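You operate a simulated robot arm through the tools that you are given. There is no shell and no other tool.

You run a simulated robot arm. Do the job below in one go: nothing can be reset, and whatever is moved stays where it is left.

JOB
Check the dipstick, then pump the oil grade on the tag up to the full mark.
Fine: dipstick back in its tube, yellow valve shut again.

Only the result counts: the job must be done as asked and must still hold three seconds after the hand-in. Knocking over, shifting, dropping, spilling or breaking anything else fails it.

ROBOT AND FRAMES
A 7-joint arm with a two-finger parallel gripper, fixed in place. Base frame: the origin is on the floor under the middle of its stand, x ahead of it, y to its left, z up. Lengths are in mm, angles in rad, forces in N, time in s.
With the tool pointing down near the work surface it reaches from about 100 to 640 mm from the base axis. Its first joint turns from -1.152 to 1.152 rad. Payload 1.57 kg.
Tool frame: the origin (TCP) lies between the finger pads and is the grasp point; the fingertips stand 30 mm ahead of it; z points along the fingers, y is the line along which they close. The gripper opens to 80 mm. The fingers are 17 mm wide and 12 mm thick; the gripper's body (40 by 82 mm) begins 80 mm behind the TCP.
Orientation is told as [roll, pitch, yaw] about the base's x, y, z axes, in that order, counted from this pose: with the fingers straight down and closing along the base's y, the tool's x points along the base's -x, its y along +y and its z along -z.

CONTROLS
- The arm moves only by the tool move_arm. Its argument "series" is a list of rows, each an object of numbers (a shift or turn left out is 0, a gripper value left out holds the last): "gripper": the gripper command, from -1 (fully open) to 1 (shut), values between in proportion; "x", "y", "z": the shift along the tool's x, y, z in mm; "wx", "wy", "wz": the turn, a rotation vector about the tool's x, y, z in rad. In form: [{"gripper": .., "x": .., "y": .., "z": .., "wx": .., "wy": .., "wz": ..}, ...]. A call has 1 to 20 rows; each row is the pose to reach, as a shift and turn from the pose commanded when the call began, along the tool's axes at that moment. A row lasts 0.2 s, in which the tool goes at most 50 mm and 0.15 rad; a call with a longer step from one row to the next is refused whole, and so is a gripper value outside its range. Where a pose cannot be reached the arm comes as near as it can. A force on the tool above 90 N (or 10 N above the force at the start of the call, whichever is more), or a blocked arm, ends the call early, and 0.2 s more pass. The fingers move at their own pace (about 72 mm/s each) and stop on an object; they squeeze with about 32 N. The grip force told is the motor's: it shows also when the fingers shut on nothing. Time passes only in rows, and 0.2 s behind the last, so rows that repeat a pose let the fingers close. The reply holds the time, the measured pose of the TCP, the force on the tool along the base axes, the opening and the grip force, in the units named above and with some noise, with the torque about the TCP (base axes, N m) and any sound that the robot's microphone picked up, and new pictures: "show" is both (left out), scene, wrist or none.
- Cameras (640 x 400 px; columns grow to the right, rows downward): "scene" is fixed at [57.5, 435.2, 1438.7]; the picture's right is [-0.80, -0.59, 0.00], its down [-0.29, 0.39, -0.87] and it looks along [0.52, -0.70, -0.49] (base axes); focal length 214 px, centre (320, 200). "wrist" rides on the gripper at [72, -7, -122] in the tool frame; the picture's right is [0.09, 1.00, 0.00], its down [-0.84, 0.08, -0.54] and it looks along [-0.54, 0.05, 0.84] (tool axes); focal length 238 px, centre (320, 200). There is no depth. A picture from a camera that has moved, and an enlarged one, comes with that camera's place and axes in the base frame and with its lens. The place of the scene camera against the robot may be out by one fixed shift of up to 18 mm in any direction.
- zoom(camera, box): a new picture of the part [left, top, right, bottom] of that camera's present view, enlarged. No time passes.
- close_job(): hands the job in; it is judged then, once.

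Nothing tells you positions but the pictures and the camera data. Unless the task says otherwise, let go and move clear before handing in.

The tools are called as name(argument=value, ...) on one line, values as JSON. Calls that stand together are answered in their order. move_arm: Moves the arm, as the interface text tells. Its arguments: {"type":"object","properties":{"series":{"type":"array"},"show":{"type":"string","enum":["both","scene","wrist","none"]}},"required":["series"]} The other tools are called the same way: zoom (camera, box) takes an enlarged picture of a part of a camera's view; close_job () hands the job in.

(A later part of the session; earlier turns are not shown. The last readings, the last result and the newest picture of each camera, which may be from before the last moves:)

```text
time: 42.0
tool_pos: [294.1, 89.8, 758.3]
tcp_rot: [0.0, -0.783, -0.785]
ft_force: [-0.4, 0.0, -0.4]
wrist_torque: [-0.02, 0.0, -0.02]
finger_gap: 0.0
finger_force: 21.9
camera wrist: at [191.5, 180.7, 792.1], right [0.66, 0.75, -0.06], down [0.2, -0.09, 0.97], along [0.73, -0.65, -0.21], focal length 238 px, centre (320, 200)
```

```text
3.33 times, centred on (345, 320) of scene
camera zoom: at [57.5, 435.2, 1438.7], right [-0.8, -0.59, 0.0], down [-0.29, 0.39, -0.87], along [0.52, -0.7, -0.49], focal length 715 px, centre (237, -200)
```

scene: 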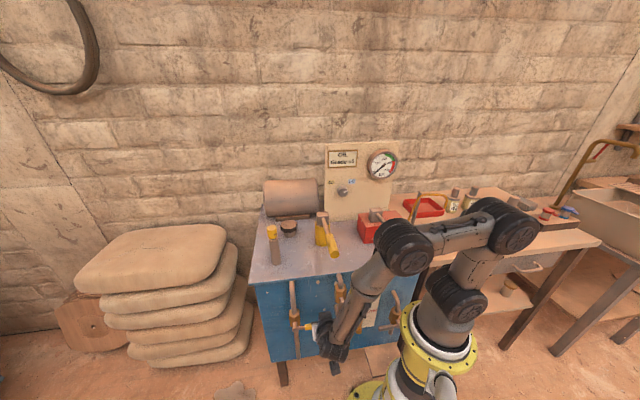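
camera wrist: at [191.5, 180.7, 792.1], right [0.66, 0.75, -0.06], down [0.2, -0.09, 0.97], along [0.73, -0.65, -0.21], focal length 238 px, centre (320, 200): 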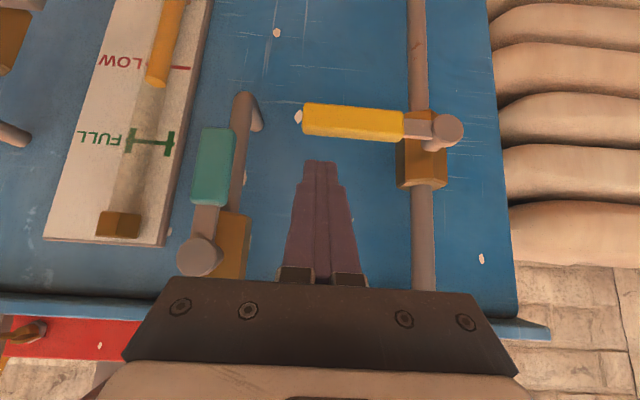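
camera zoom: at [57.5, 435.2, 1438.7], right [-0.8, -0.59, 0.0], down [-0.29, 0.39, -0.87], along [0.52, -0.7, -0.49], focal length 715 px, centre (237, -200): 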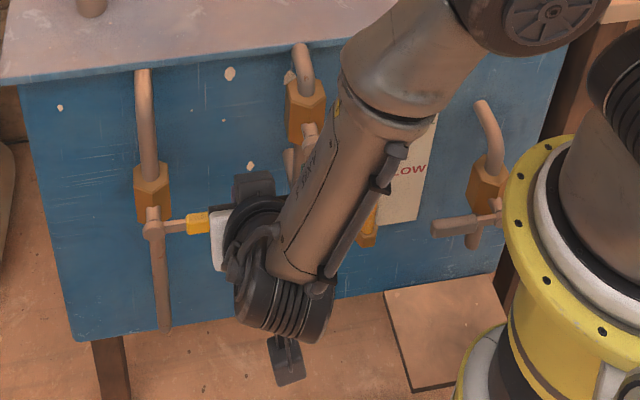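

The finger tip is about 20 mm above the handle end. I'll press down gently by ~10 mm past contact and see whether the handle yields downward.

move_arm(series=[{"gripper": 1, "x": 7, "z": 12}, {"gripper": 1, "x": 14.9, "z": 24.7}, {"gripper": 1, "x": 18, "z": 27.8}, {"gripper": 1, "x": 21, "z": 30.8}, {"gripper": 1, "x": 23.5, "z": 33.3}, {"gripper": 1, "x": 25.5, "z": 35.3}], show="wrist")

zoom(camera="wrist", box=[180, 50, 480, 237])

```text
time: 43.2
tool_pos: [305.3, 81.7, 730.8]
tcp_rot: [0.016, -0.828, -0.807]
ft_force: [4.1, -8.5, 13.9]
wrist_torque: [-0.17, -0.2, 0.11]
finger_gap: 0.0
finger_force: 21.5
stopped in row 6: the force on the tool passed its limit at 90 N (the readings are from after the stop); the commanded pose is now the measured one
camera wrist: at [204.2, 175.2, 758.8], right [0.67, 0.74, -0.06], down [0.16, -0.07, 0.98], along [0.73, -0.67, -0.17], focal length 238 px, centre (320, 200)
```

wrist: 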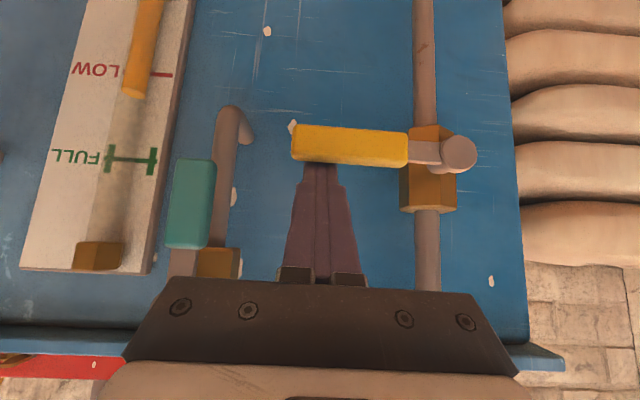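

```text
2.13 times, centred on (330, 144) of wrist
camera zoom: at [204.2, 175.2, 758.8], right [0.67, 0.74, -0.06], down [0.16, -0.07, 0.98], along [0.73, -0.67, -0.17], focal length 508 px, centre (299, 320)
```

zoom: 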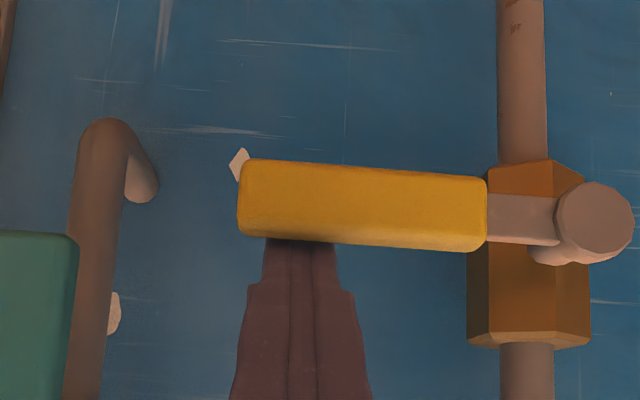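

Downward is blocked (force rose sharply, handle did not move), so it must open upward. I'll withdraw, drop below the handle with the hand nearly level, and push up from underneath.

move_arm(series=[{"gripper": 1, "x": -0.5, "z": -11.3}, {"gripper": 1, "x": 17.8, "z": -31.2}, {"gripper": 1, "x": 47.3, "z": -51.6}, {"gripper": 1, "x": 79, "z": -56.5, "wy": -0.1}, {"gripper": 1, "x": 108.5, "z": -29.4, "wy": -0.2}, {"gripper": 1, "x": 108.5, "z": -29.4, "wy": -0.32}, {"gripper": 1, "x": 108.5, "z": -29.4, "wy": -0.44}, {"gripper": 1, "x": 108.5, "z": -29.4, "wy": -0.5}, {"gripper": 1, "x": 108.5, "z": -29.4, "wy": -0.5}])

zoom(camera="wrist", box=[150, 20, 510, 245])

zoom(camera="scene", box=[250, 260, 440, 380])

```text
time: 45.2
tool_pos: [288.6, 124.3, 667.8]
tcp_rot: [0.047, -1.324, -0.835]
ft_force: [0.5, 0.1, -0.4]
wrist_torque: [0.0, -0.01, 0.0]
finger_gap: 0.0
finger_force: 21.2
out of reach, approached as far as the arm can: row 4, 5, 6, 7, 8, 9
camera wrist: at [188.9, 216.0, 627.4], right [0.69, 0.72, -0.08], down [-0.18, 0.28, 0.94], along [0.7, -0.64, 0.32], focal length 238 px, centre (320, 200)
```

scene: 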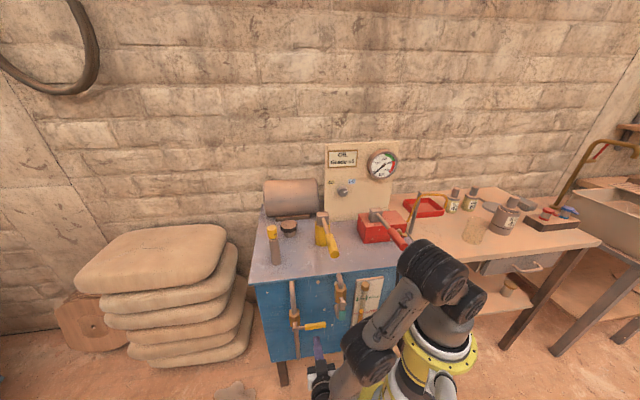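
wrist: 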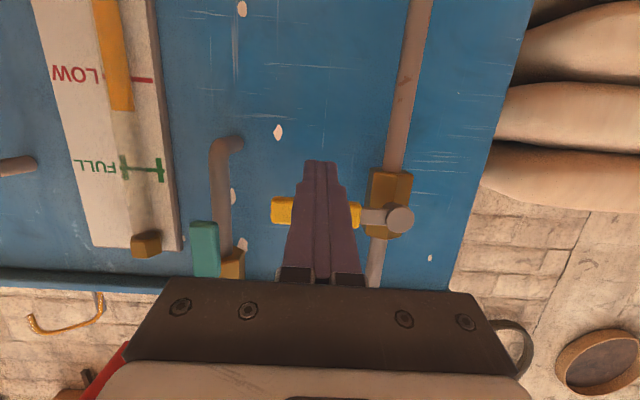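

```text
1.78 times, centred on (330, 132) of wrist
camera zoom: at [188.9, 216.0, 627.4], right [0.69, 0.72, -0.08], down [-0.18, 0.28, 0.94], along [0.7, -0.64, 0.32], focal length 424 px, centre (302, 320)
```

zoom: 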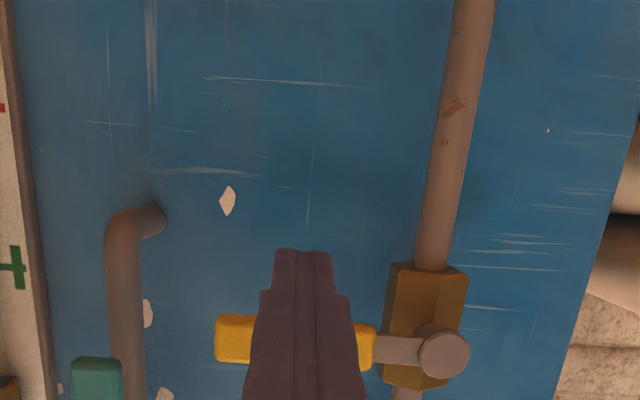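

```text
3.33 times, centred on (345, 320) of scene
camera zoom: at [57.5, 435.2, 1438.7], right [-0.8, -0.59, 0.0], down [-0.29, 0.39, -0.87], along [0.52, -0.7, -0.49], focal length 715 px, centre (237, -200)
```

zoom: 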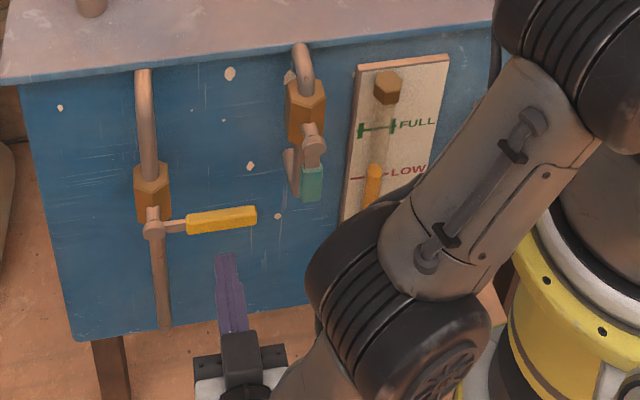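

The hand came as near as it could: now under the handle, tip at about z≈660. I'll move forward and toward the handle's free end, staying below it.

move_arm(series=[{"gripper": 1, "x": -2, "y": -10, "z": 5}, {"gripper": 1, "x": -4, "y": -21, "z": 12}, {"gripper": 1, "x": -6, "y": -21, "z": 20}, {"gripper": 1, "x": -7.1, "y": -21, "z": 28}, {"gripper": 1, "x": -7.1, "y": -21, "z": 28}])

zoom(camera="wrist", box=[150, 20, 510, 245])

zoom(camera="scene", box=[250, 230, 440, 350])

```text
time: 46.5
tool_pos: [303.1, 101.6, 666.4]
tcp_rot: [0.027, -1.323, -0.823]
ft_force: [0.7, -0.1, 0.2]
wrist_torque: [-0.04, 0.01, 0.04]
finger_gap: 0.0
finger_force: 21.2
out of reach, approached as far as the arm can: row 2, 3, 4, 5
camera wrist: at [203.7, 194.2, 625.4], right [0.7, 0.71, -0.08], down [-0.17, 0.28, 0.94], along [0.7, -0.64, 0.32], focal length 238 px, centre (320, 200)
```

scene: 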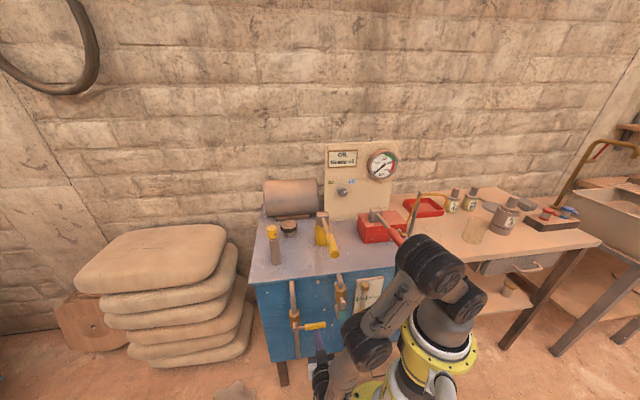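
wrist: 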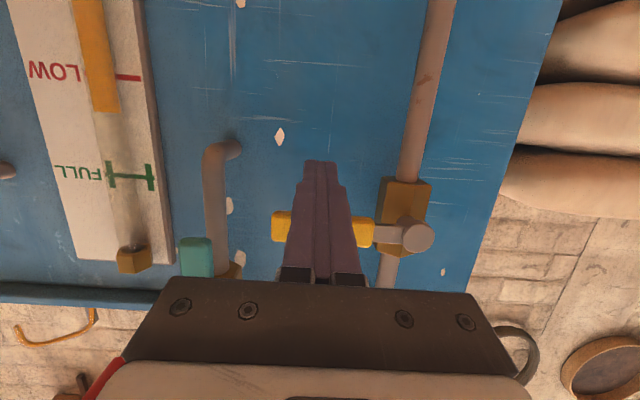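

```text
1.78 times, centred on (330, 132) of wrist
camera zoom: at [203.7, 194.2, 625.4], right [0.7, 0.71, -0.08], down [-0.17, 0.28, 0.94], along [0.7, -0.64, 0.32], focal length 424 px, centre (302, 320)
```

zoom: 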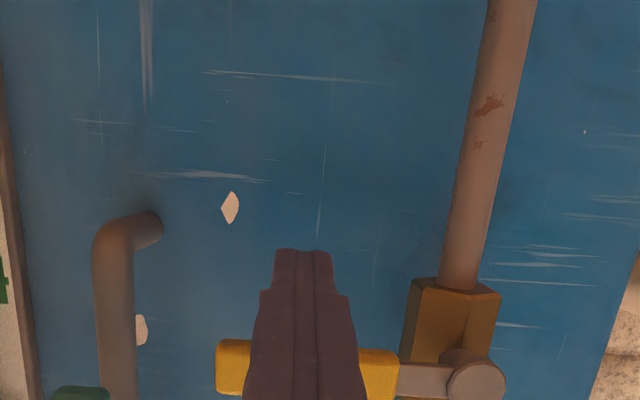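

```text
3.33 times, centred on (345, 290) of scene
camera zoom: at [57.5, 435.2, 1438.7], right [-0.8, -0.59, 0.0], down [-0.29, 0.39, -0.87], along [0.52, -0.7, -0.49], focal length 715 px, centre (237, -100)
```

zoom: 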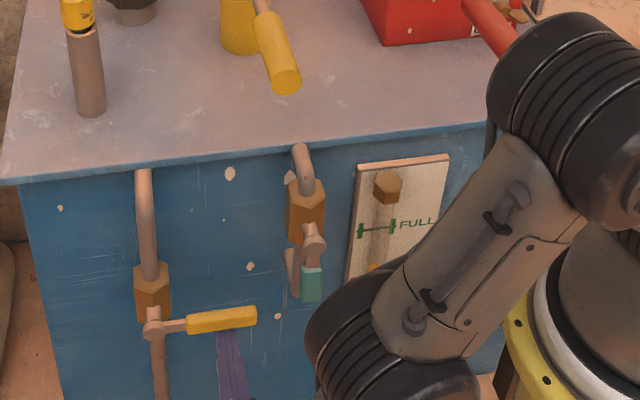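

The finger is now under the handle (r≈74 mm from the pivot). Pushing up slowly about 30 mm.

move_arm(series=[{"gripper": 1, "x": -6, "y": 0, "z": -1.5}, {"gripper": 1, "x": -12, "y": 0, "z": -3}, {"gripper": 1, "x": -17, "y": -0.5, "z": -4.3}, {"gripper": 1, "x": -22, "y": -1, "z": -5.5}, {"gripper": 1, "x": -26, "y": -1.5, "z": -6.5}, {"gripper": 1, "x": -30.6, "y": -2.4, "z": -7.7}], show="wrist")

zoom(camera="wrist", box=[150, 20, 510, 245])

zoom(camera="scene", box=[250, 230, 440, 350])

```text
time: 47.9
tool_pos: [301.3, 103.8, 697.6]
tcp_rot: [0.028, -1.324, -0.821]
ft_force: [1.0, 0.3, -2.5]
wrist_torque: [0.01, 0.04, 0.02]
finger_gap: 0.2
finger_force: 20.9
camera wrist: at [202.1, 195.5, 657.5], right [0.7, 0.71, -0.08], down [-0.17, 0.28, 0.94], along [0.7, -0.64, 0.32], focal length 238 px, centre (320, 200)
```

wrist: 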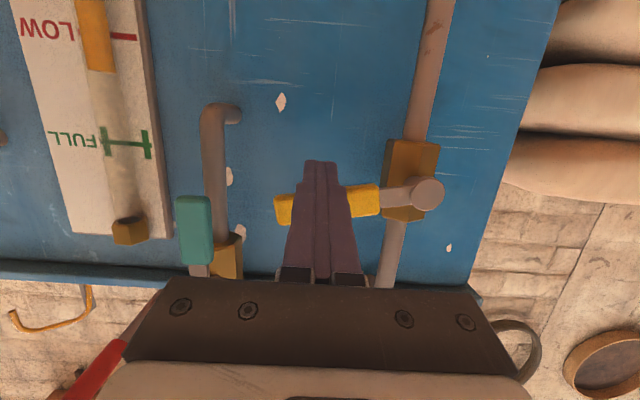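

```text
1.78 times, centred on (330, 132) of wrist
camera zoom: at [202.1, 195.5, 657.5], right [0.7, 0.71, -0.08], down [-0.17, 0.28, 0.94], along [0.7, -0.64, 0.32], focal length 424 px, centre (302, 320)
```

zoom: 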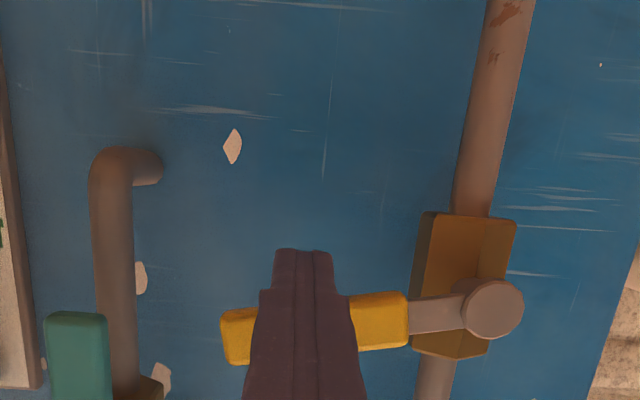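

```text
3.33 times, centred on (345, 290) of scene
camera zoom: at [57.5, 435.2, 1438.7], right [-0.8, -0.59, 0.0], down [-0.29, 0.39, -0.87], along [0.52, -0.7, -0.49], focal length 715 px, centre (237, -100)
```

zoom: 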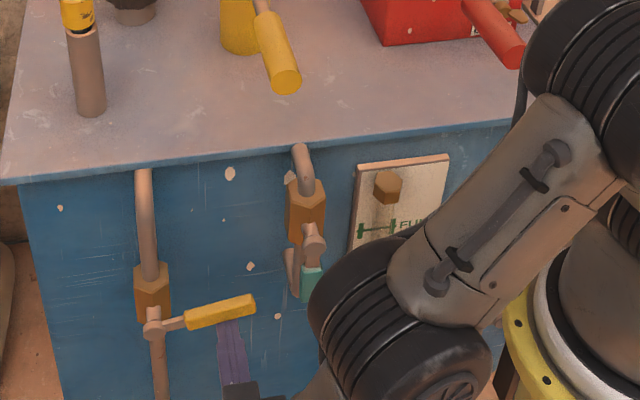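

The handle turns upward freely — that's the opening direction. I'll follow its arc.

move_arm(series=[{"gripper": 1, "x": -7.8, "y": -1.2, "z": -2}, {"gripper": 1, "x": -15.3, "y": -2.4, "z": -3.9}, {"gripper": 1, "x": -22.3, "y": -1, "z": -5.6}, {"gripper": 1, "x": -29, "y": 0.6, "z": -7.3}, {"gripper": 1, "x": -35.5, "y": 3.2, "z": -8.9}, {"gripper": 1, "x": -41.9, "y": 6.2, "z": -10.6}, {"gripper": 1, "x": -48, "y": 10.2, "z": -12.1}, {"gripper": 1, "x": -53.8, "y": 14.7, "z": -13.6}], show="both")

zoom(camera="scene", box=[250, 230, 440, 350])

```text
time: 49.6
tool_pos: [310.1, 112.7, 752.2]
tcp_rot: [0.043, -1.323, -0.836]
ft_force: [-0.1, 0.5, -1.2]
wrist_torque: [-0.01, 0.01, 0.02]
finger_gap: 0.1
finger_force: 21.4
camera wrist: at [211.2, 204.1, 712.1], right [0.69, 0.72, -0.08], down [-0.18, 0.28, 0.94], along [0.7, -0.64, 0.32], focal length 238 px, centre (320, 200)
```

scene: 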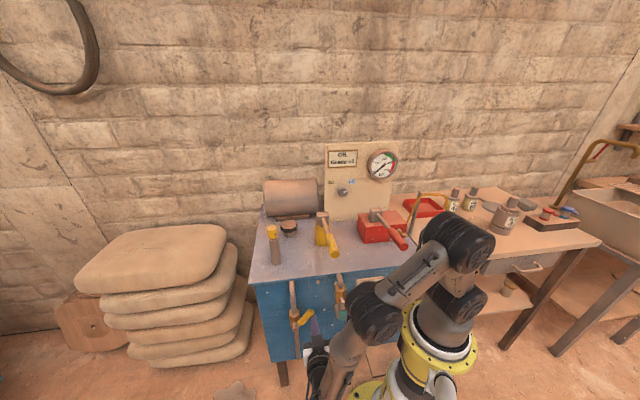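
wrist: 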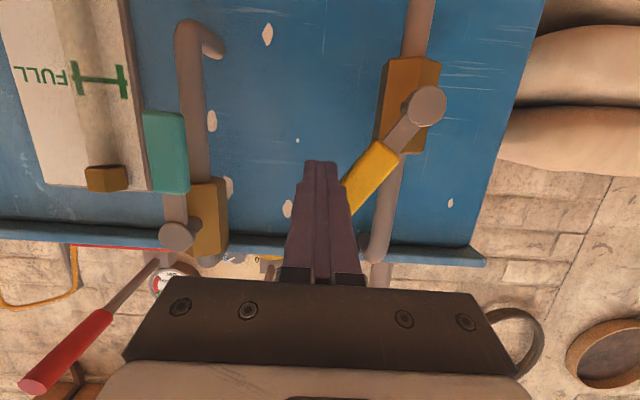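

```text
3.33 times, centred on (345, 290) of scene
camera zoom: at [57.5, 435.2, 1438.7], right [-0.8, -0.59, 0.0], down [-0.29, 0.39, -0.87], along [0.52, -0.7, -0.49], focal length 715 px, centre (237, -100)
```

zoom: 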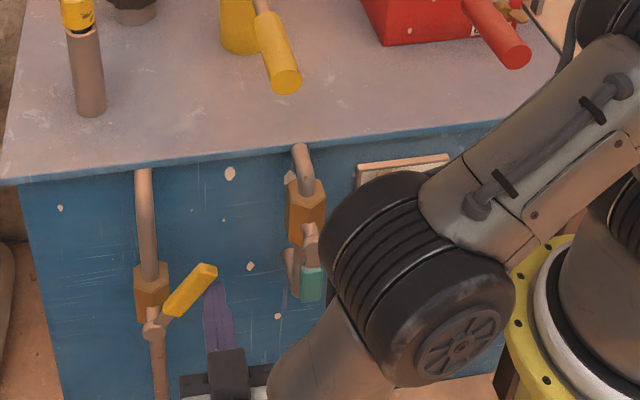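

Handle is about 55° open. Continuing along the arc to vertical.

move_arm(series=[{"gripper": 1, "x": -5.8, "y": 6.5, "z": -1.5}, {"gripper": 1, "x": -11.3, "y": 12.9, "z": -2.9}, {"gripper": 1, "x": -15.5, "y": 19.4, "z": -3.9}, {"gripper": 1, "x": -19.4, "y": 25.8, "z": -4.9}, {"gripper": 1, "x": -22.3, "y": 32, "z": -5.6}, {"gripper": 1, "x": -24.2, "y": 38.1, "z": -6.1}, {"gripper": 1, "x": -24.2, "y": 38.1, "z": -6.1}], show="both")

zoom(camera="scene", box=[250, 230, 440, 350])

zoom(camera="wrist", box=[150, 20, 510, 245])

```text
time: 51.2
tool_pos: [338.0, 139.5, 779.1]
tcp_rot: [0.045, -1.324, -0.838]
ft_force: [-0.1, 0.0, -0.1]
wrist_torque: [0.05, -0.01, 0.02]
finger_gap: 0.0
finger_force: 21.0
camera wrist: at [238.4, 230.7, 738.5], right [0.69, 0.72, -0.08], down [-0.18, 0.28, 0.94], along [0.7, -0.64, 0.32], focal length 238 px, centre (320, 200)
```

scene: 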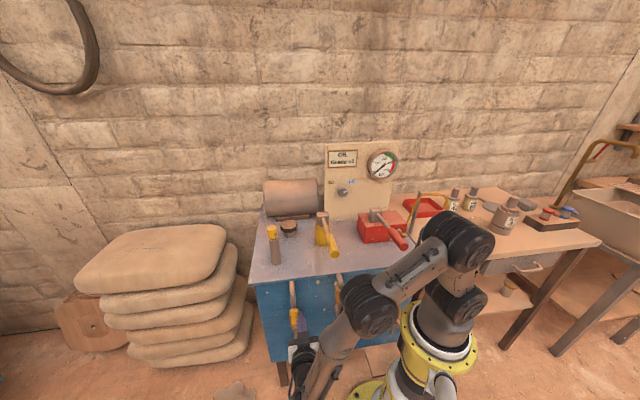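
wrist: 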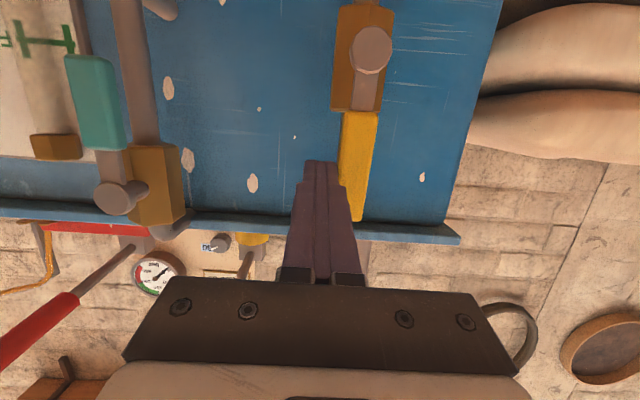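

```text
3.33 times, centred on (345, 290) of scene
camera zoom: at [57.5, 435.2, 1438.7], right [-0.8, -0.59, 0.0], down [-0.29, 0.39, -0.87], along [0.52, -0.7, -0.49], focal length 715 px, centre (237, -100)
```

zoom: 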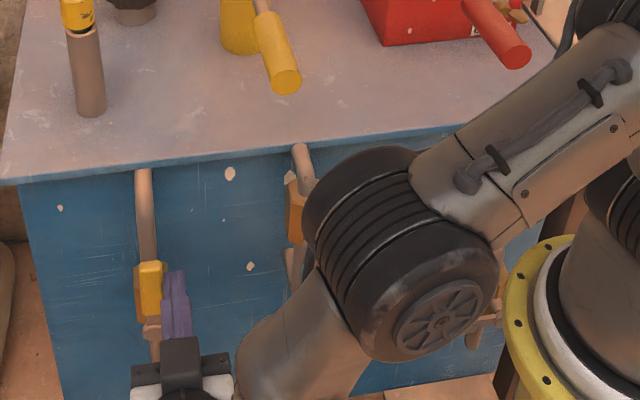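

```text
1.78 times, centred on (330, 132) of wrist
camera zoom: at [238.4, 230.7, 738.5], right [0.69, 0.72, -0.08], down [-0.18, 0.28, 0.94], along [0.7, -0.64, 0.32], focal length 424 px, centre (302, 320)
```

zoom: 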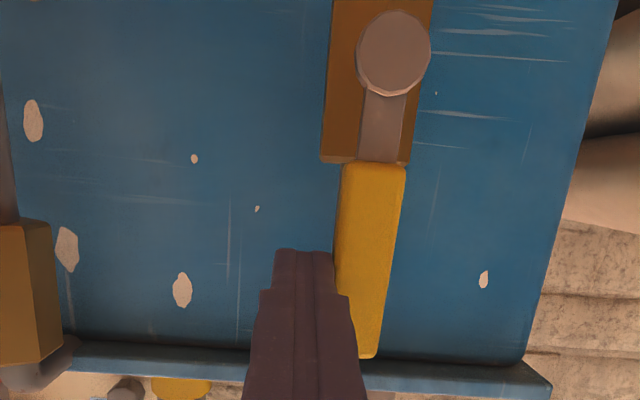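

Handle nearly vertical. A small extra nudge to make sure it's fully open, watching the force.

move_arm(series=[{"gripper": 1, "y": 3}, {"gripper": 1, "y": 6}, {"gripper": 1, "y": 8}, {"gripper": 1, "y": 8}], show="wrist")

zoom(camera="wrist", box=[150, 20, 510, 245])

```text
time: 52.2
tool_pos: [342.2, 141.4, 777.1]
tcp_rot: [0.019, -1.326, -0.824]
ft_force: [-29.2, -14.5, 11.8]
wrist_torque: [-0.19, 0.2, -0.33]
finger_gap: 0.0
finger_force: 21.4
camera wrist: at [242.1, 233.0, 737.7], right [0.7, 0.71, -0.08], down [-0.17, 0.28, 0.94], along [0.69, -0.65, 0.32], focal length 238 px, centre (320, 200)
```

wrist: 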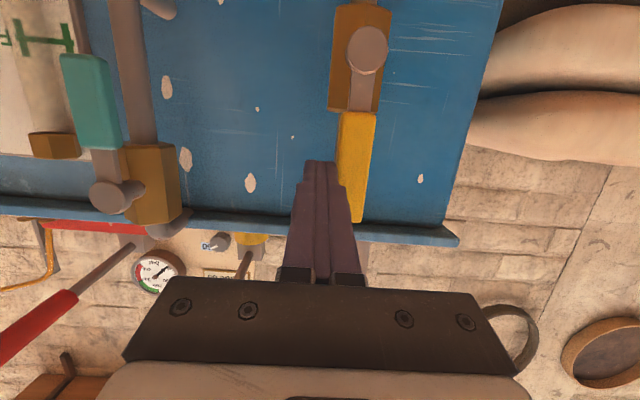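

```text
1.78 times, centred on (330, 132) of wrist
camera zoom: at [242.1, 233.0, 737.7], right [0.7, 0.71, -0.08], down [-0.17, 0.28, 0.94], along [0.69, -0.65, 0.32], focal length 424 px, centre (302, 320)
```

zoom: 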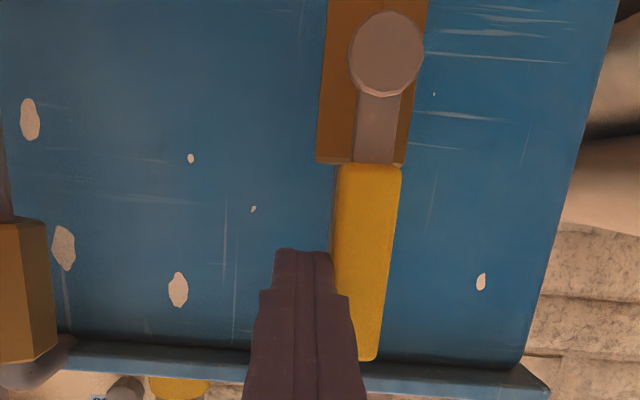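

The handle is against its stop, vertical — the valve is open. Now I'll clear the handle and rise up toward the yellow pump lever.

move_arm(series=[{"gripper": 1, "y": -10}, {"gripper": 1, "x": -8.5, "y": -20, "z": -7.3}, {"gripper": 1, "x": -41.3, "y": -25, "z": -20.6, "wy": 0.1}, {"gripper": 1, "x": -80, "y": -25, "z": -30.3, "wy": 0.23}, {"gripper": 1, "x": -118.9, "y": -25, "z": -40, "wy": 0.36}, {"gripper": 1, "x": -157.7, "y": -25, "z": -49.6, "wy": 0.49}, {"gripper": 1, "x": -196.5, "y": -25, "z": -59.3, "wy": 0.54}, {"gripper": 1, "x": -240, "y": -25, "z": -70, "wy": 0.54}])

zoom(camera="scene", box=[250, 210, 440, 350])

```text
time: 54.0
tool_pos: [315.3, 130.7, 1029.1]
tcp_rot: [0.014, -0.78, -0.8]
ft_force: [0.3, 0.1, -0.2]
wrist_torque: [-0.04, -0.02, -0.01]
finger_gap: 0.0
finger_force: 21.5
camera wrist: at [216.0, 221.5, 1063.5], right [0.66, 0.75, -0.05], down [0.2, -0.1, 0.98], along [0.72, -0.66, -0.21], focal length 238 px, centre (320, 200)
```

scene: 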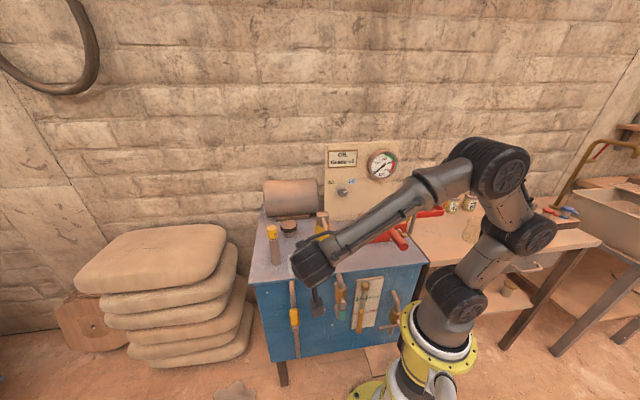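
wrist: 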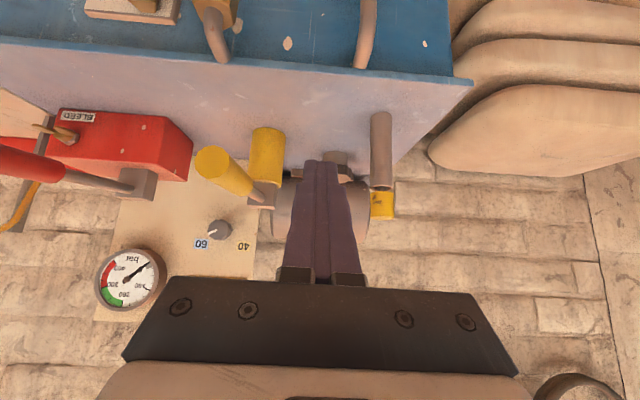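

```text
2.86 times, centred on (345, 280) of scene
camera zoom: at [57.5, 435.2, 1438.7], right [-0.8, -0.59, 0.0], down [-0.29, 0.39, -0.87], along [0.52, -0.7, -0.49], focal length 613 px, centre (249, -29)
```

zoom: 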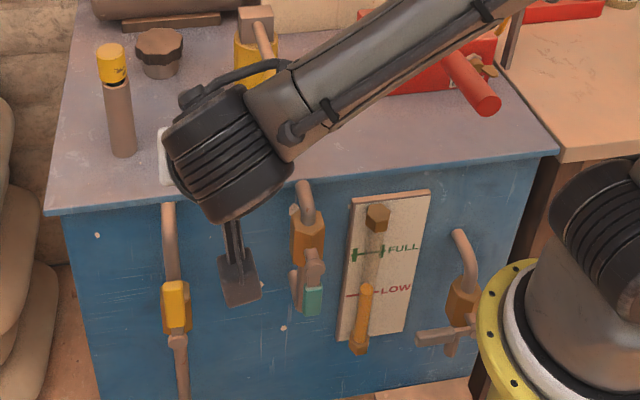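

Knob still on 60, oil still near LOW, yellow handle upright. I'll position above the yellow lever's grip, pointing down, with the fingers open.

move_arm(series=[{"gripper": -1, "x": -25, "y": -5, "z": -20, "wy": 0.13}, {"gripper": -1, "x": -50, "y": -20, "z": -25, "wy": 0.26}, {"gripper": -1, "x": -70, "y": -40, "z": -15, "wy": 0.39}, {"gripper": -1, "x": -85, "y": -60, "z": -7, "wy": 0.52}, {"gripper": -1, "x": -100, "y": -75, "z": 2, "wy": 0.65}, {"gripper": -1, "x": -110.3, "y": -87, "z": 9.3, "wy": 0.78}, {"gripper": -1, "x": -110.3, "y": -87, "z": 9.3, "wy": 0.78}])

zoom(camera="scene", box=[250, 180, 440, 320])

```text
time: 55.6
tool_pos: [312.9, 9.5, 1100.1]
tcp_rot: [0.012, -0.001, -0.792]
ft_force: [-0.8, 0.3, -0.3]
wrist_torque: [0.03, 0.03, -0.01]
finger_gap: 79.8
finger_force: 0.0
camera wrist: at [258.3, 54.2, 1221.4], right [0.64, 0.76, 0.01], down [0.64, -0.55, 0.54], along [0.42, -0.34, -0.84], focal length 238 px, centre (320, 200)
```

scene: 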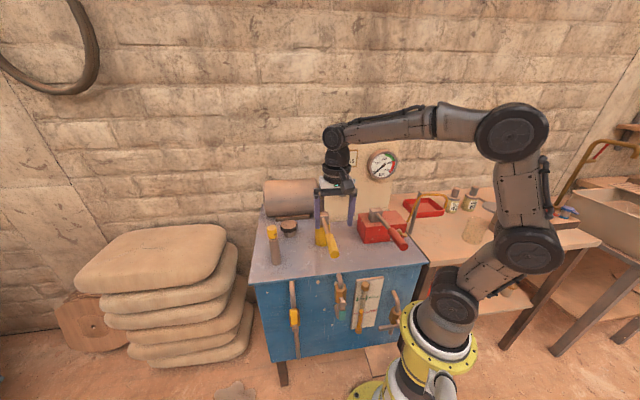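
wrist: 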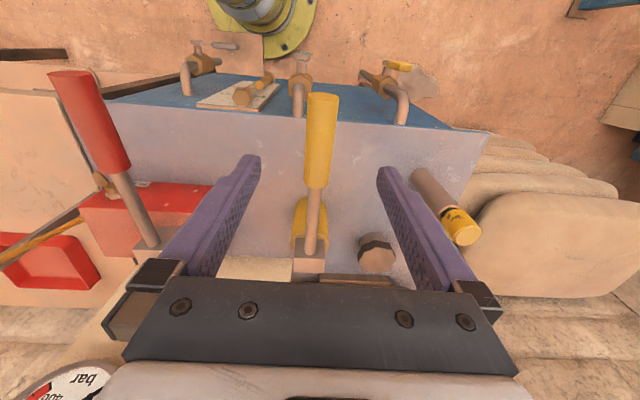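

```text
2.86 times, centred on (345, 250) of scene
camera zoom: at [57.5, 435.2, 1438.7], right [-0.8, -0.59, 0.0], down [-0.29, 0.39, -0.87], along [0.52, -0.7, -0.49], focal length 613 px, centre (249, 57)
```

zoom: 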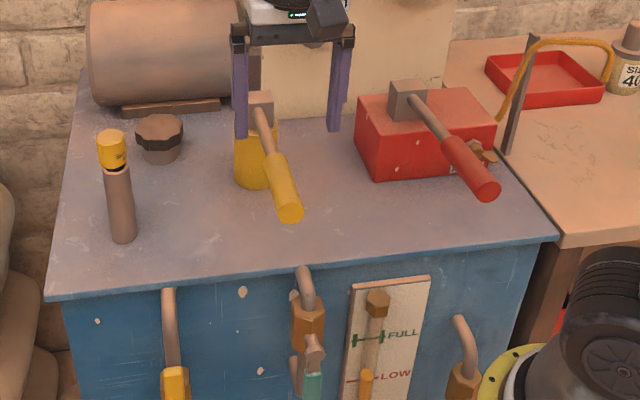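

The lever grip is centred between the fingers (u≈228) and the sight glass is in view of the scene camera. Descending to the grip (z≈992) and closing.

move_arm(series=[{"gripper": -1, "z": 35}, {"gripper": -1, "z": 70}, {"gripper": -1, "z": 95}, {"gripper": -1, "z": 108}, {"gripper": -1, "z": 108}, {"gripper": 1, "z": 108}, {"gripper": 1, "z": 108}, {"gripper": 1, "z": 108}])

zoom(camera="scene", box=[250, 180, 440, 320])

zoom(camera="scene", box=[345, 270, 385, 340])

```text
time: 57.5
tool_pos: [314.2, 10.9, 990.2]
tcp_rot: [0.011, -0.004, -0.794]
ft_force: [2.9, 3.4, -2.5]
wrist_torque: [0.1, 0.03, 0.17]
finger_gap: 27.8
finger_force: 35.2
camera wrist: at [258.8, 55.7, 1112.1], right [0.64, 0.76, 0.01], down [0.64, -0.54, 0.55], along [0.42, -0.34, -0.84], focal length 238 px, centre (320, 200)
```

scene: 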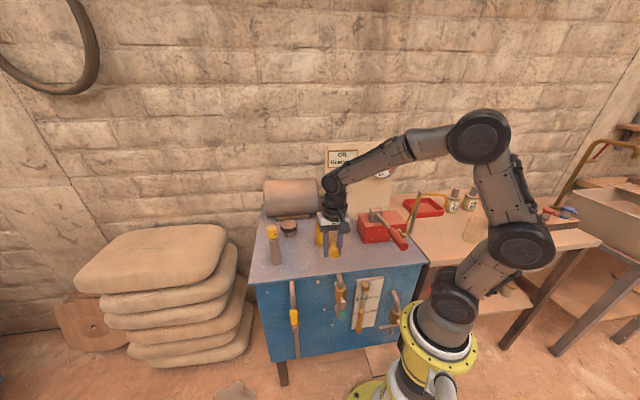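
wrist: 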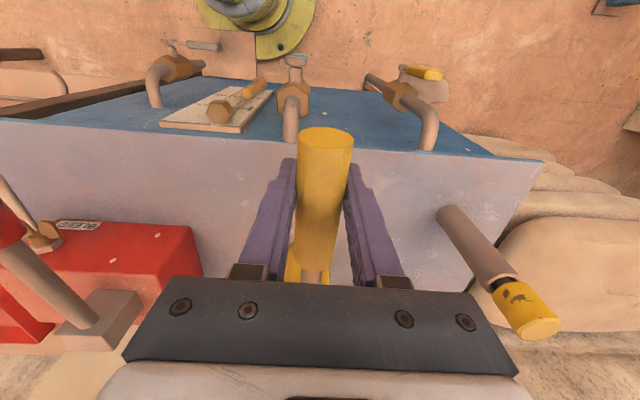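

```text
2.86 times, centred on (345, 250) of scene
camera zoom: at [57.6, 435.3, 1438.7], right [-0.8, -0.59, 0.0], down [-0.29, 0.39, -0.87], along [0.52, -0.7, -0.49], focal length 613 px, centre (249, 57)
```

zoom: 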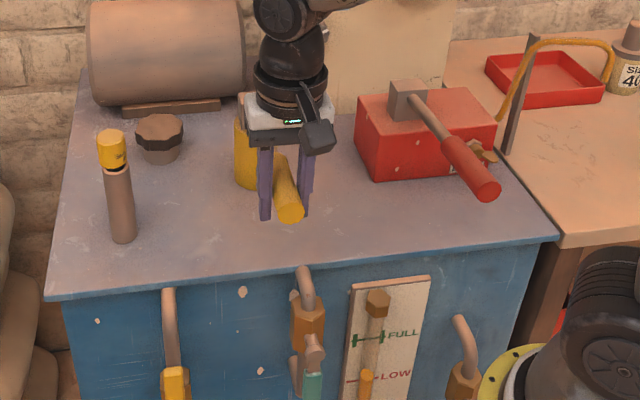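

```text
5.71 times, centred on (365, 305) of scene
camera zoom: at [57.6, 435.3, 1438.7], right [-0.8, -0.59, 0.0], down [-0.29, 0.39, -0.87], along [0.52, -0.7, -0.49], focal length 1226 px, centre (63, -400)
```

zoom: 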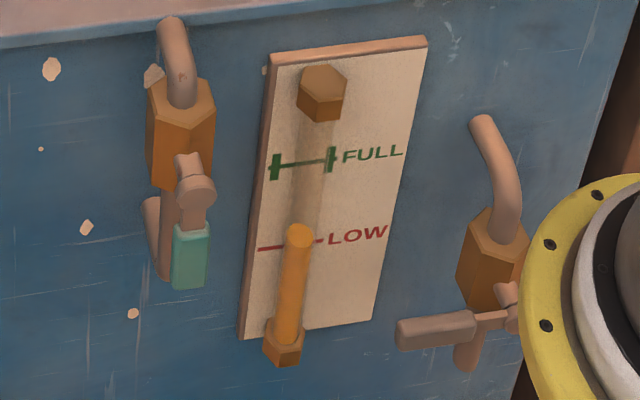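

Lever gripped (28 mm). Oil now stands about 14% of the way from LOW to FULL. I'll try lifting the lever gently first.

move_arm(series=[{"gripper": 1, "z": -4}, {"gripper": 1, "z": -8, "x": -1}, {"gripper": 1, "z": -12, "x": -1.5}, {"gripper": 1, "z": -16, "x": -2}, {"gripper": 1, "z": -20, "x": -3}], show="scene")

zoom(camera="scene", box=[250, 180, 440, 320])

```text
time: 58.6
tool_pos: [315.7, 7.7, 1010.3]
tcp_rot: [0.008, 0.001, -0.795]
ft_force: [6.1, 20.1, -29.7]
wrist_torque: [0.2, -0.1, 0.33]
finger_gap: 27.7
finger_force: 38.5
```

scene: 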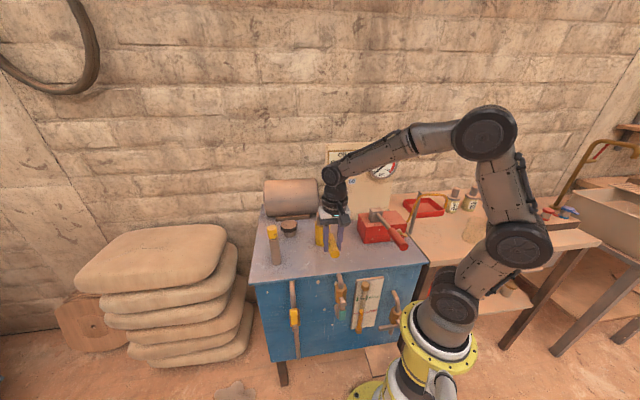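

```text
2.86 times, centred on (345, 250) of scene
camera zoom: at [58.0, 435.8, 1438.5], right [-0.8, -0.59, 0.0], down [-0.29, 0.39, -0.87], along [0.52, -0.7, -0.49], focal length 613 px, centre (249, 57)
```

zoom: 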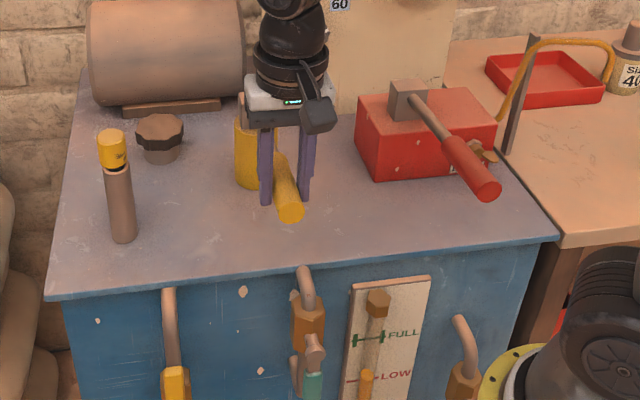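

The fingers slid up on the lever without moving it, so it's at its upper stop. I'll go back down and try the downward stroke.

move_arm(series=[{"gripper": 1, "z": 6}, {"gripper": 1, "z": 12}, {"gripper": 1, "z": 20, "x": 2}, {"gripper": 1, "z": 28, "x": 3}, {"gripper": 1, "z": 36, "x": 3}, {"gripper": 1, "z": 44, "x": 3}], show="scene")

zoom(camera="scene", box=[250, 180, 440, 320])

```text
time: 60.0
tool_pos: [315.8, 9.1, 968.9]
tcp_rot: [0.014, -0.01, -0.791]
ft_force: [8.5, -25.1, 10.6]
wrist_torque: [-0.77, -0.53, 0.19]
finger_gap: 27.7
finger_force: 38.2
```

scene: 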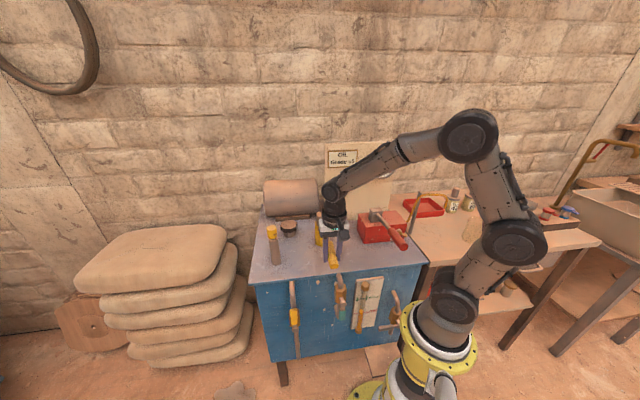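

```text
2.86 times, centred on (345, 250) of scene
camera zoom: at [57.6, 434.5, 1438.9], right [-0.8, -0.59, 0.0], down [-0.29, 0.39, -0.87], along [0.52, -0.7, -0.49], focal length 613 px, centre (249, 57)
```

zoom: 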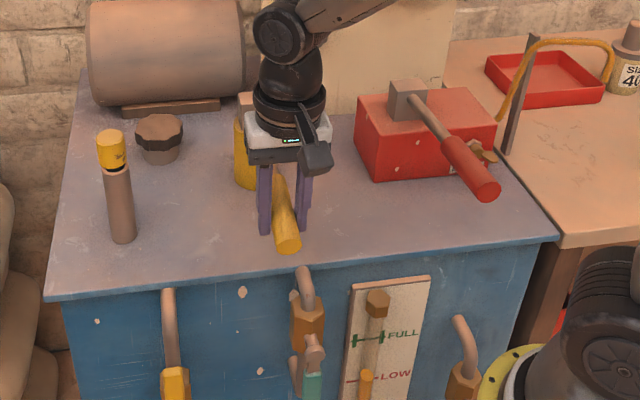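

The lever does move down. I'll continue the down stroke (adjusting the arc slightly) to find its lower end.

move_arm(series=[{"gripper": 1, "z": 6, "x": -3}, {"gripper": 1, "z": 12, "x": -4}, {"gripper": 1, "z": 18, "x": -5}, {"gripper": 1, "z": 24, "x": -6}, {"gripper": 1, "z": 30, "x": -8}], show="scene")

zoom(camera="scene", box=[250, 180, 440, 320])

zoom(camera="scene", box=[345, 270, 385, 340])

```text
time: 61.2
tool_pos: [319.2, 6.1, 935.8]
tcp_rot: [0.008, 0.002, -0.795]
ft_force: [-11.4, 3.8, 8.3]
wrist_torque: [-0.72, -0.61, 0.37]
finger_gap: 27.7
finger_force: 37.6
```

scene: 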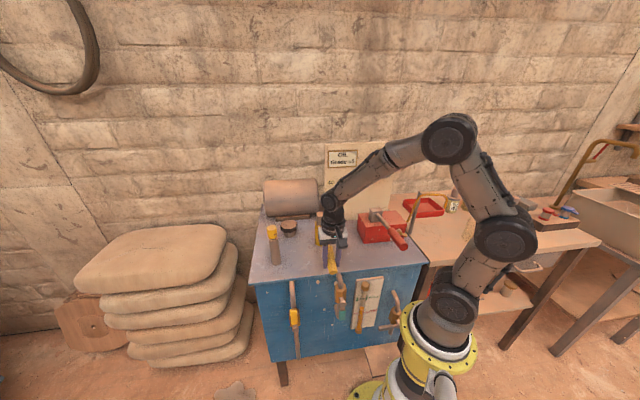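

```text
2.86 times, centred on (345, 250) of scene
camera zoom: at [57.1, 435.4, 1438.7], right [-0.8, -0.59, 0.0], down [-0.29, 0.39, -0.87], along [0.52, -0.7, -0.49], focal length 613 px, centre (249, 57)
```

zoom: 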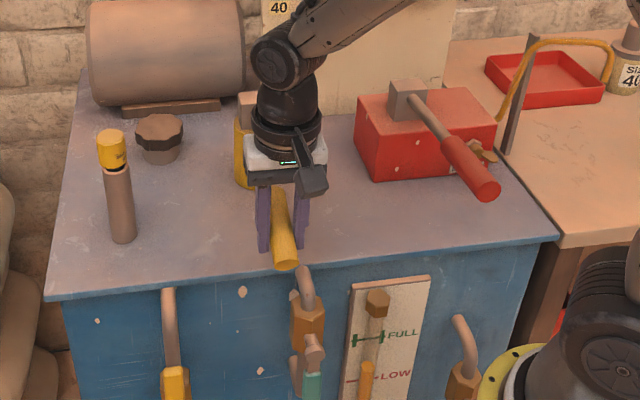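

```text
5.71 times, centred on (365, 305) of scene
camera zoom: at [57.1, 435.4, 1438.7], right [-0.8, -0.59, 0.0], down [-0.29, 0.39, -0.87], along [0.52, -0.7, -0.49], focal length 1226 px, centre (63, -400)
```

zoom: 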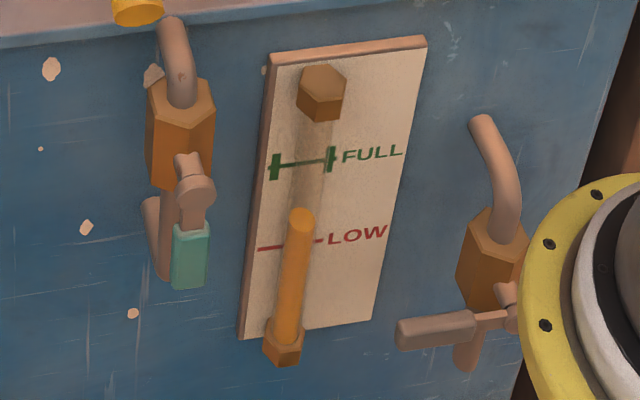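

The down stroke raised the oil visibly (surface moved up ~17 px of the 81 px LOW–FULL span in that view). Note the tube stands in front of its board, so parallax matters. Now the return stroke up.

move_arm(series=[{"gripper": 1, "z": -8, "x": 3}, {"gripper": 1, "z": -16, "x": 5}, {"gripper": 1, "z": -24, "x": 6}, {"gripper": 1, "z": -32, "x": 7}, {"gripper": 1, "z": -40, "x": 7}, {"gripper": 1, "z": -48, "x": 6}, {"gripper": 1, "z": -54, "x": 6}], show="scene")

zoom(camera="scene", box=[250, 180, 440, 320])

zoom(camera="scene", box=[345, 270, 385, 340])

```text
time: 62.9
tool_pos: [315.8, 10.7, 991.9]
tcp_rot: [0.01, -0.001, -0.794]
ft_force: [-6.2, 13.8, -3.5]
wrist_torque: [0.85, 0.85, 0.28]
finger_gap: 27.5
finger_force: 38.2
```

scene: 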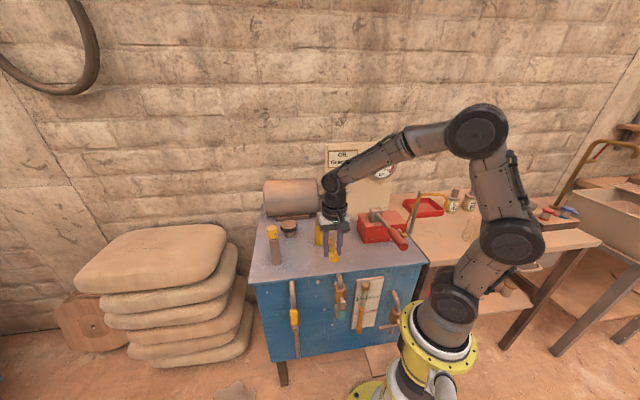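

```text
2.86 times, centred on (345, 250) of scene
camera zoom: at [57.3, 435.6, 1438.6], right [-0.8, -0.59, 0.0], down [-0.29, 0.39, -0.87], along [0.52, -0.7, -0.49], focal length 613 px, centre (249, 57)
```

zoom: 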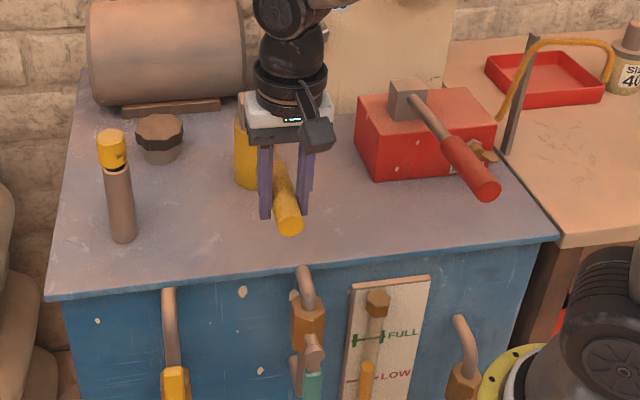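

```text
5.71 times, centred on (365, 305) of scene
camera zoom: at [57.3, 435.6, 1438.6], right [-0.8, -0.59, 0.0], down [-0.29, 0.39, -0.87], along [0.52, -0.7, -0.49], focal length 1226 px, centre (63, -400)
```

zoom: 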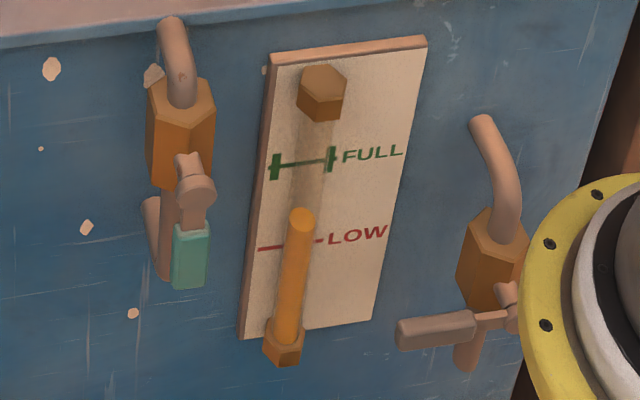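

Level held during the return. Lifting the last bit to the top stop, then a second down stroke.

move_arm(series=[{"gripper": 1, "z": -8, "x": -1}, {"gripper": 1, "z": -14, "x": -2}, {"gripper": 1, "z": -6, "x": -2}, {"gripper": 1, "z": 2, "x": 0}, {"gripper": 1, "z": 10, "x": 0}, {"gripper": 1, "z": 18, "x": 0}, {"gripper": 1, "z": 26, "x": -1}, {"gripper": 1, "z": 34, "x": -2}, {"gripper": 1, "z": 42, "x": -4}, {"gripper": 1, "z": 50, "x": -6}, {"gripper": 1, "z": 56, "x": -7}], show="scene")

zoom(camera="scene", box=[250, 180, 440, 320])

zoom(camera="scene", box=[345, 270, 385, 340])

```text
time: 65.2
tool_pos: [322.1, 3.0, 935.3]
tcp_rot: [0.012, -0.005, -0.794]
ft_force: [-1.3, -11.0, 14.5]
wrist_torque: [-0.83, -0.67, 0.38]
finger_gap: 27.7
finger_force: 38.0
```

scene: 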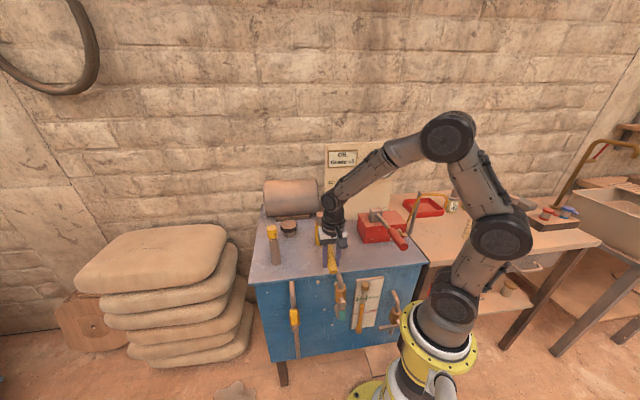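

```text
2.86 times, centred on (345, 250) of scene
camera zoom: at [57.3, 435.0, 1438.8], right [-0.8, -0.59, 0.0], down [-0.29, 0.39, -0.87], along [0.52, -0.7, -0.49], focal length 613 px, centre (249, 57)
```

zoom: 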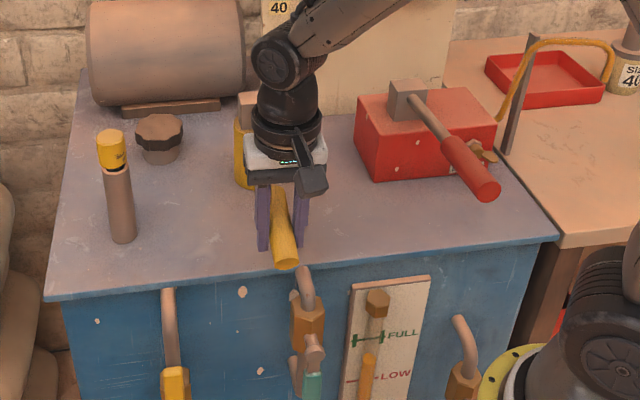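

```text
5.71 times, centred on (365, 305) of scene
camera zoom: at [57.3, 435.0, 1438.8], right [-0.8, -0.59, 0.0], down [-0.29, 0.39, -0.87], along [0.52, -0.7, -0.49], focal length 1226 px, centre (63, -400)
```

zoom: 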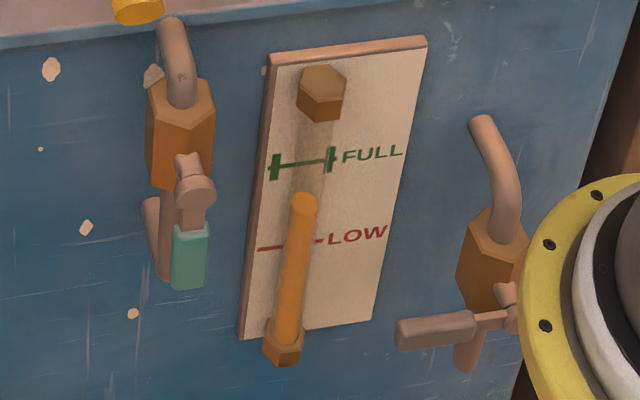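

Second stroke brought the surface up to about y≈199 (I estimate the true FULL position in this view at about y≈182 because of parallax). Return stroke, then a partial third stroke with checks.

move_arm(series=[{"gripper": 1, "z": -8, "x": 3}, {"gripper": 1, "z": -16, "x": 5}, {"gripper": 1, "z": -24, "x": 7}, {"gripper": 1, "z": -32, "x": 8}, {"gripper": 1, "z": -40, "x": 9}, {"gripper": 1, "z": -48, "x": 9}, {"gripper": 1, "z": -56, "x": 8}, {"gripper": 1, "z": -64, "x": 7}, {"gripper": 1, "z": -70, "x": 6}, {"gripper": 1, "z": -62, "x": 6}, {"gripper": 1, "z": -54, "x": 7}, {"gripper": 1, "z": -46, "x": 8}, {"gripper": 1, "z": -38, "x": 8}], show="scene")

zoom(camera="scene", box=[250, 180, 440, 320])

zoom(camera="scene", box=[345, 270, 385, 340])

```text
time: 68.0
tool_pos: [317.3, 6.7, 975.6]
tcp_rot: [0.014, -0.01, -0.793]
ft_force: [-5.5, -10.6, 9.8]
wrist_torque: [-0.83, -0.74, 0.24]
finger_gap: 27.8
finger_force: 38.4
```

scene: 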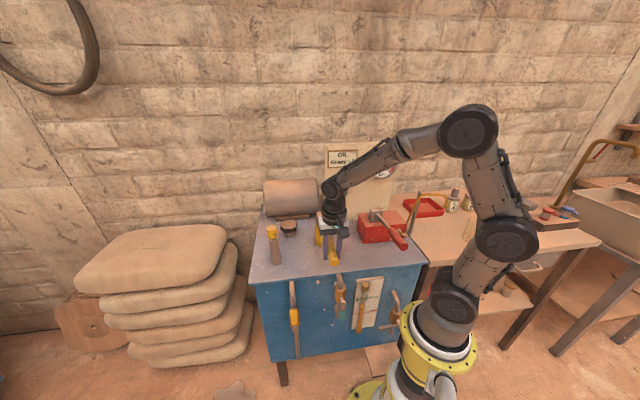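

```text
2.86 times, centred on (345, 250) of scene
camera zoom: at [57.2, 434.9, 1438.8], right [-0.8, -0.59, 0.0], down [-0.29, 0.39, -0.87], along [0.52, -0.7, -0.49], focal length 613 px, centre (249, 57)
```

zoom: 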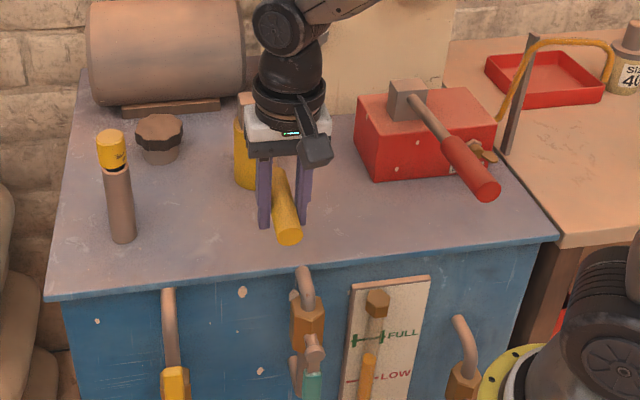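

```text
5.71 times, centred on (365, 305) of scene
camera zoom: at [57.2, 434.9, 1438.8], right [-0.8, -0.59, 0.0], down [-0.29, 0.39, -0.87], along [0.52, -0.7, -0.49], focal length 1226 px, centre (63, -400)
```

zoom: 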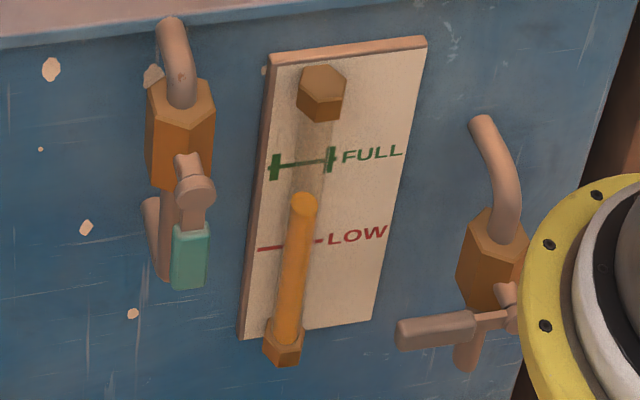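

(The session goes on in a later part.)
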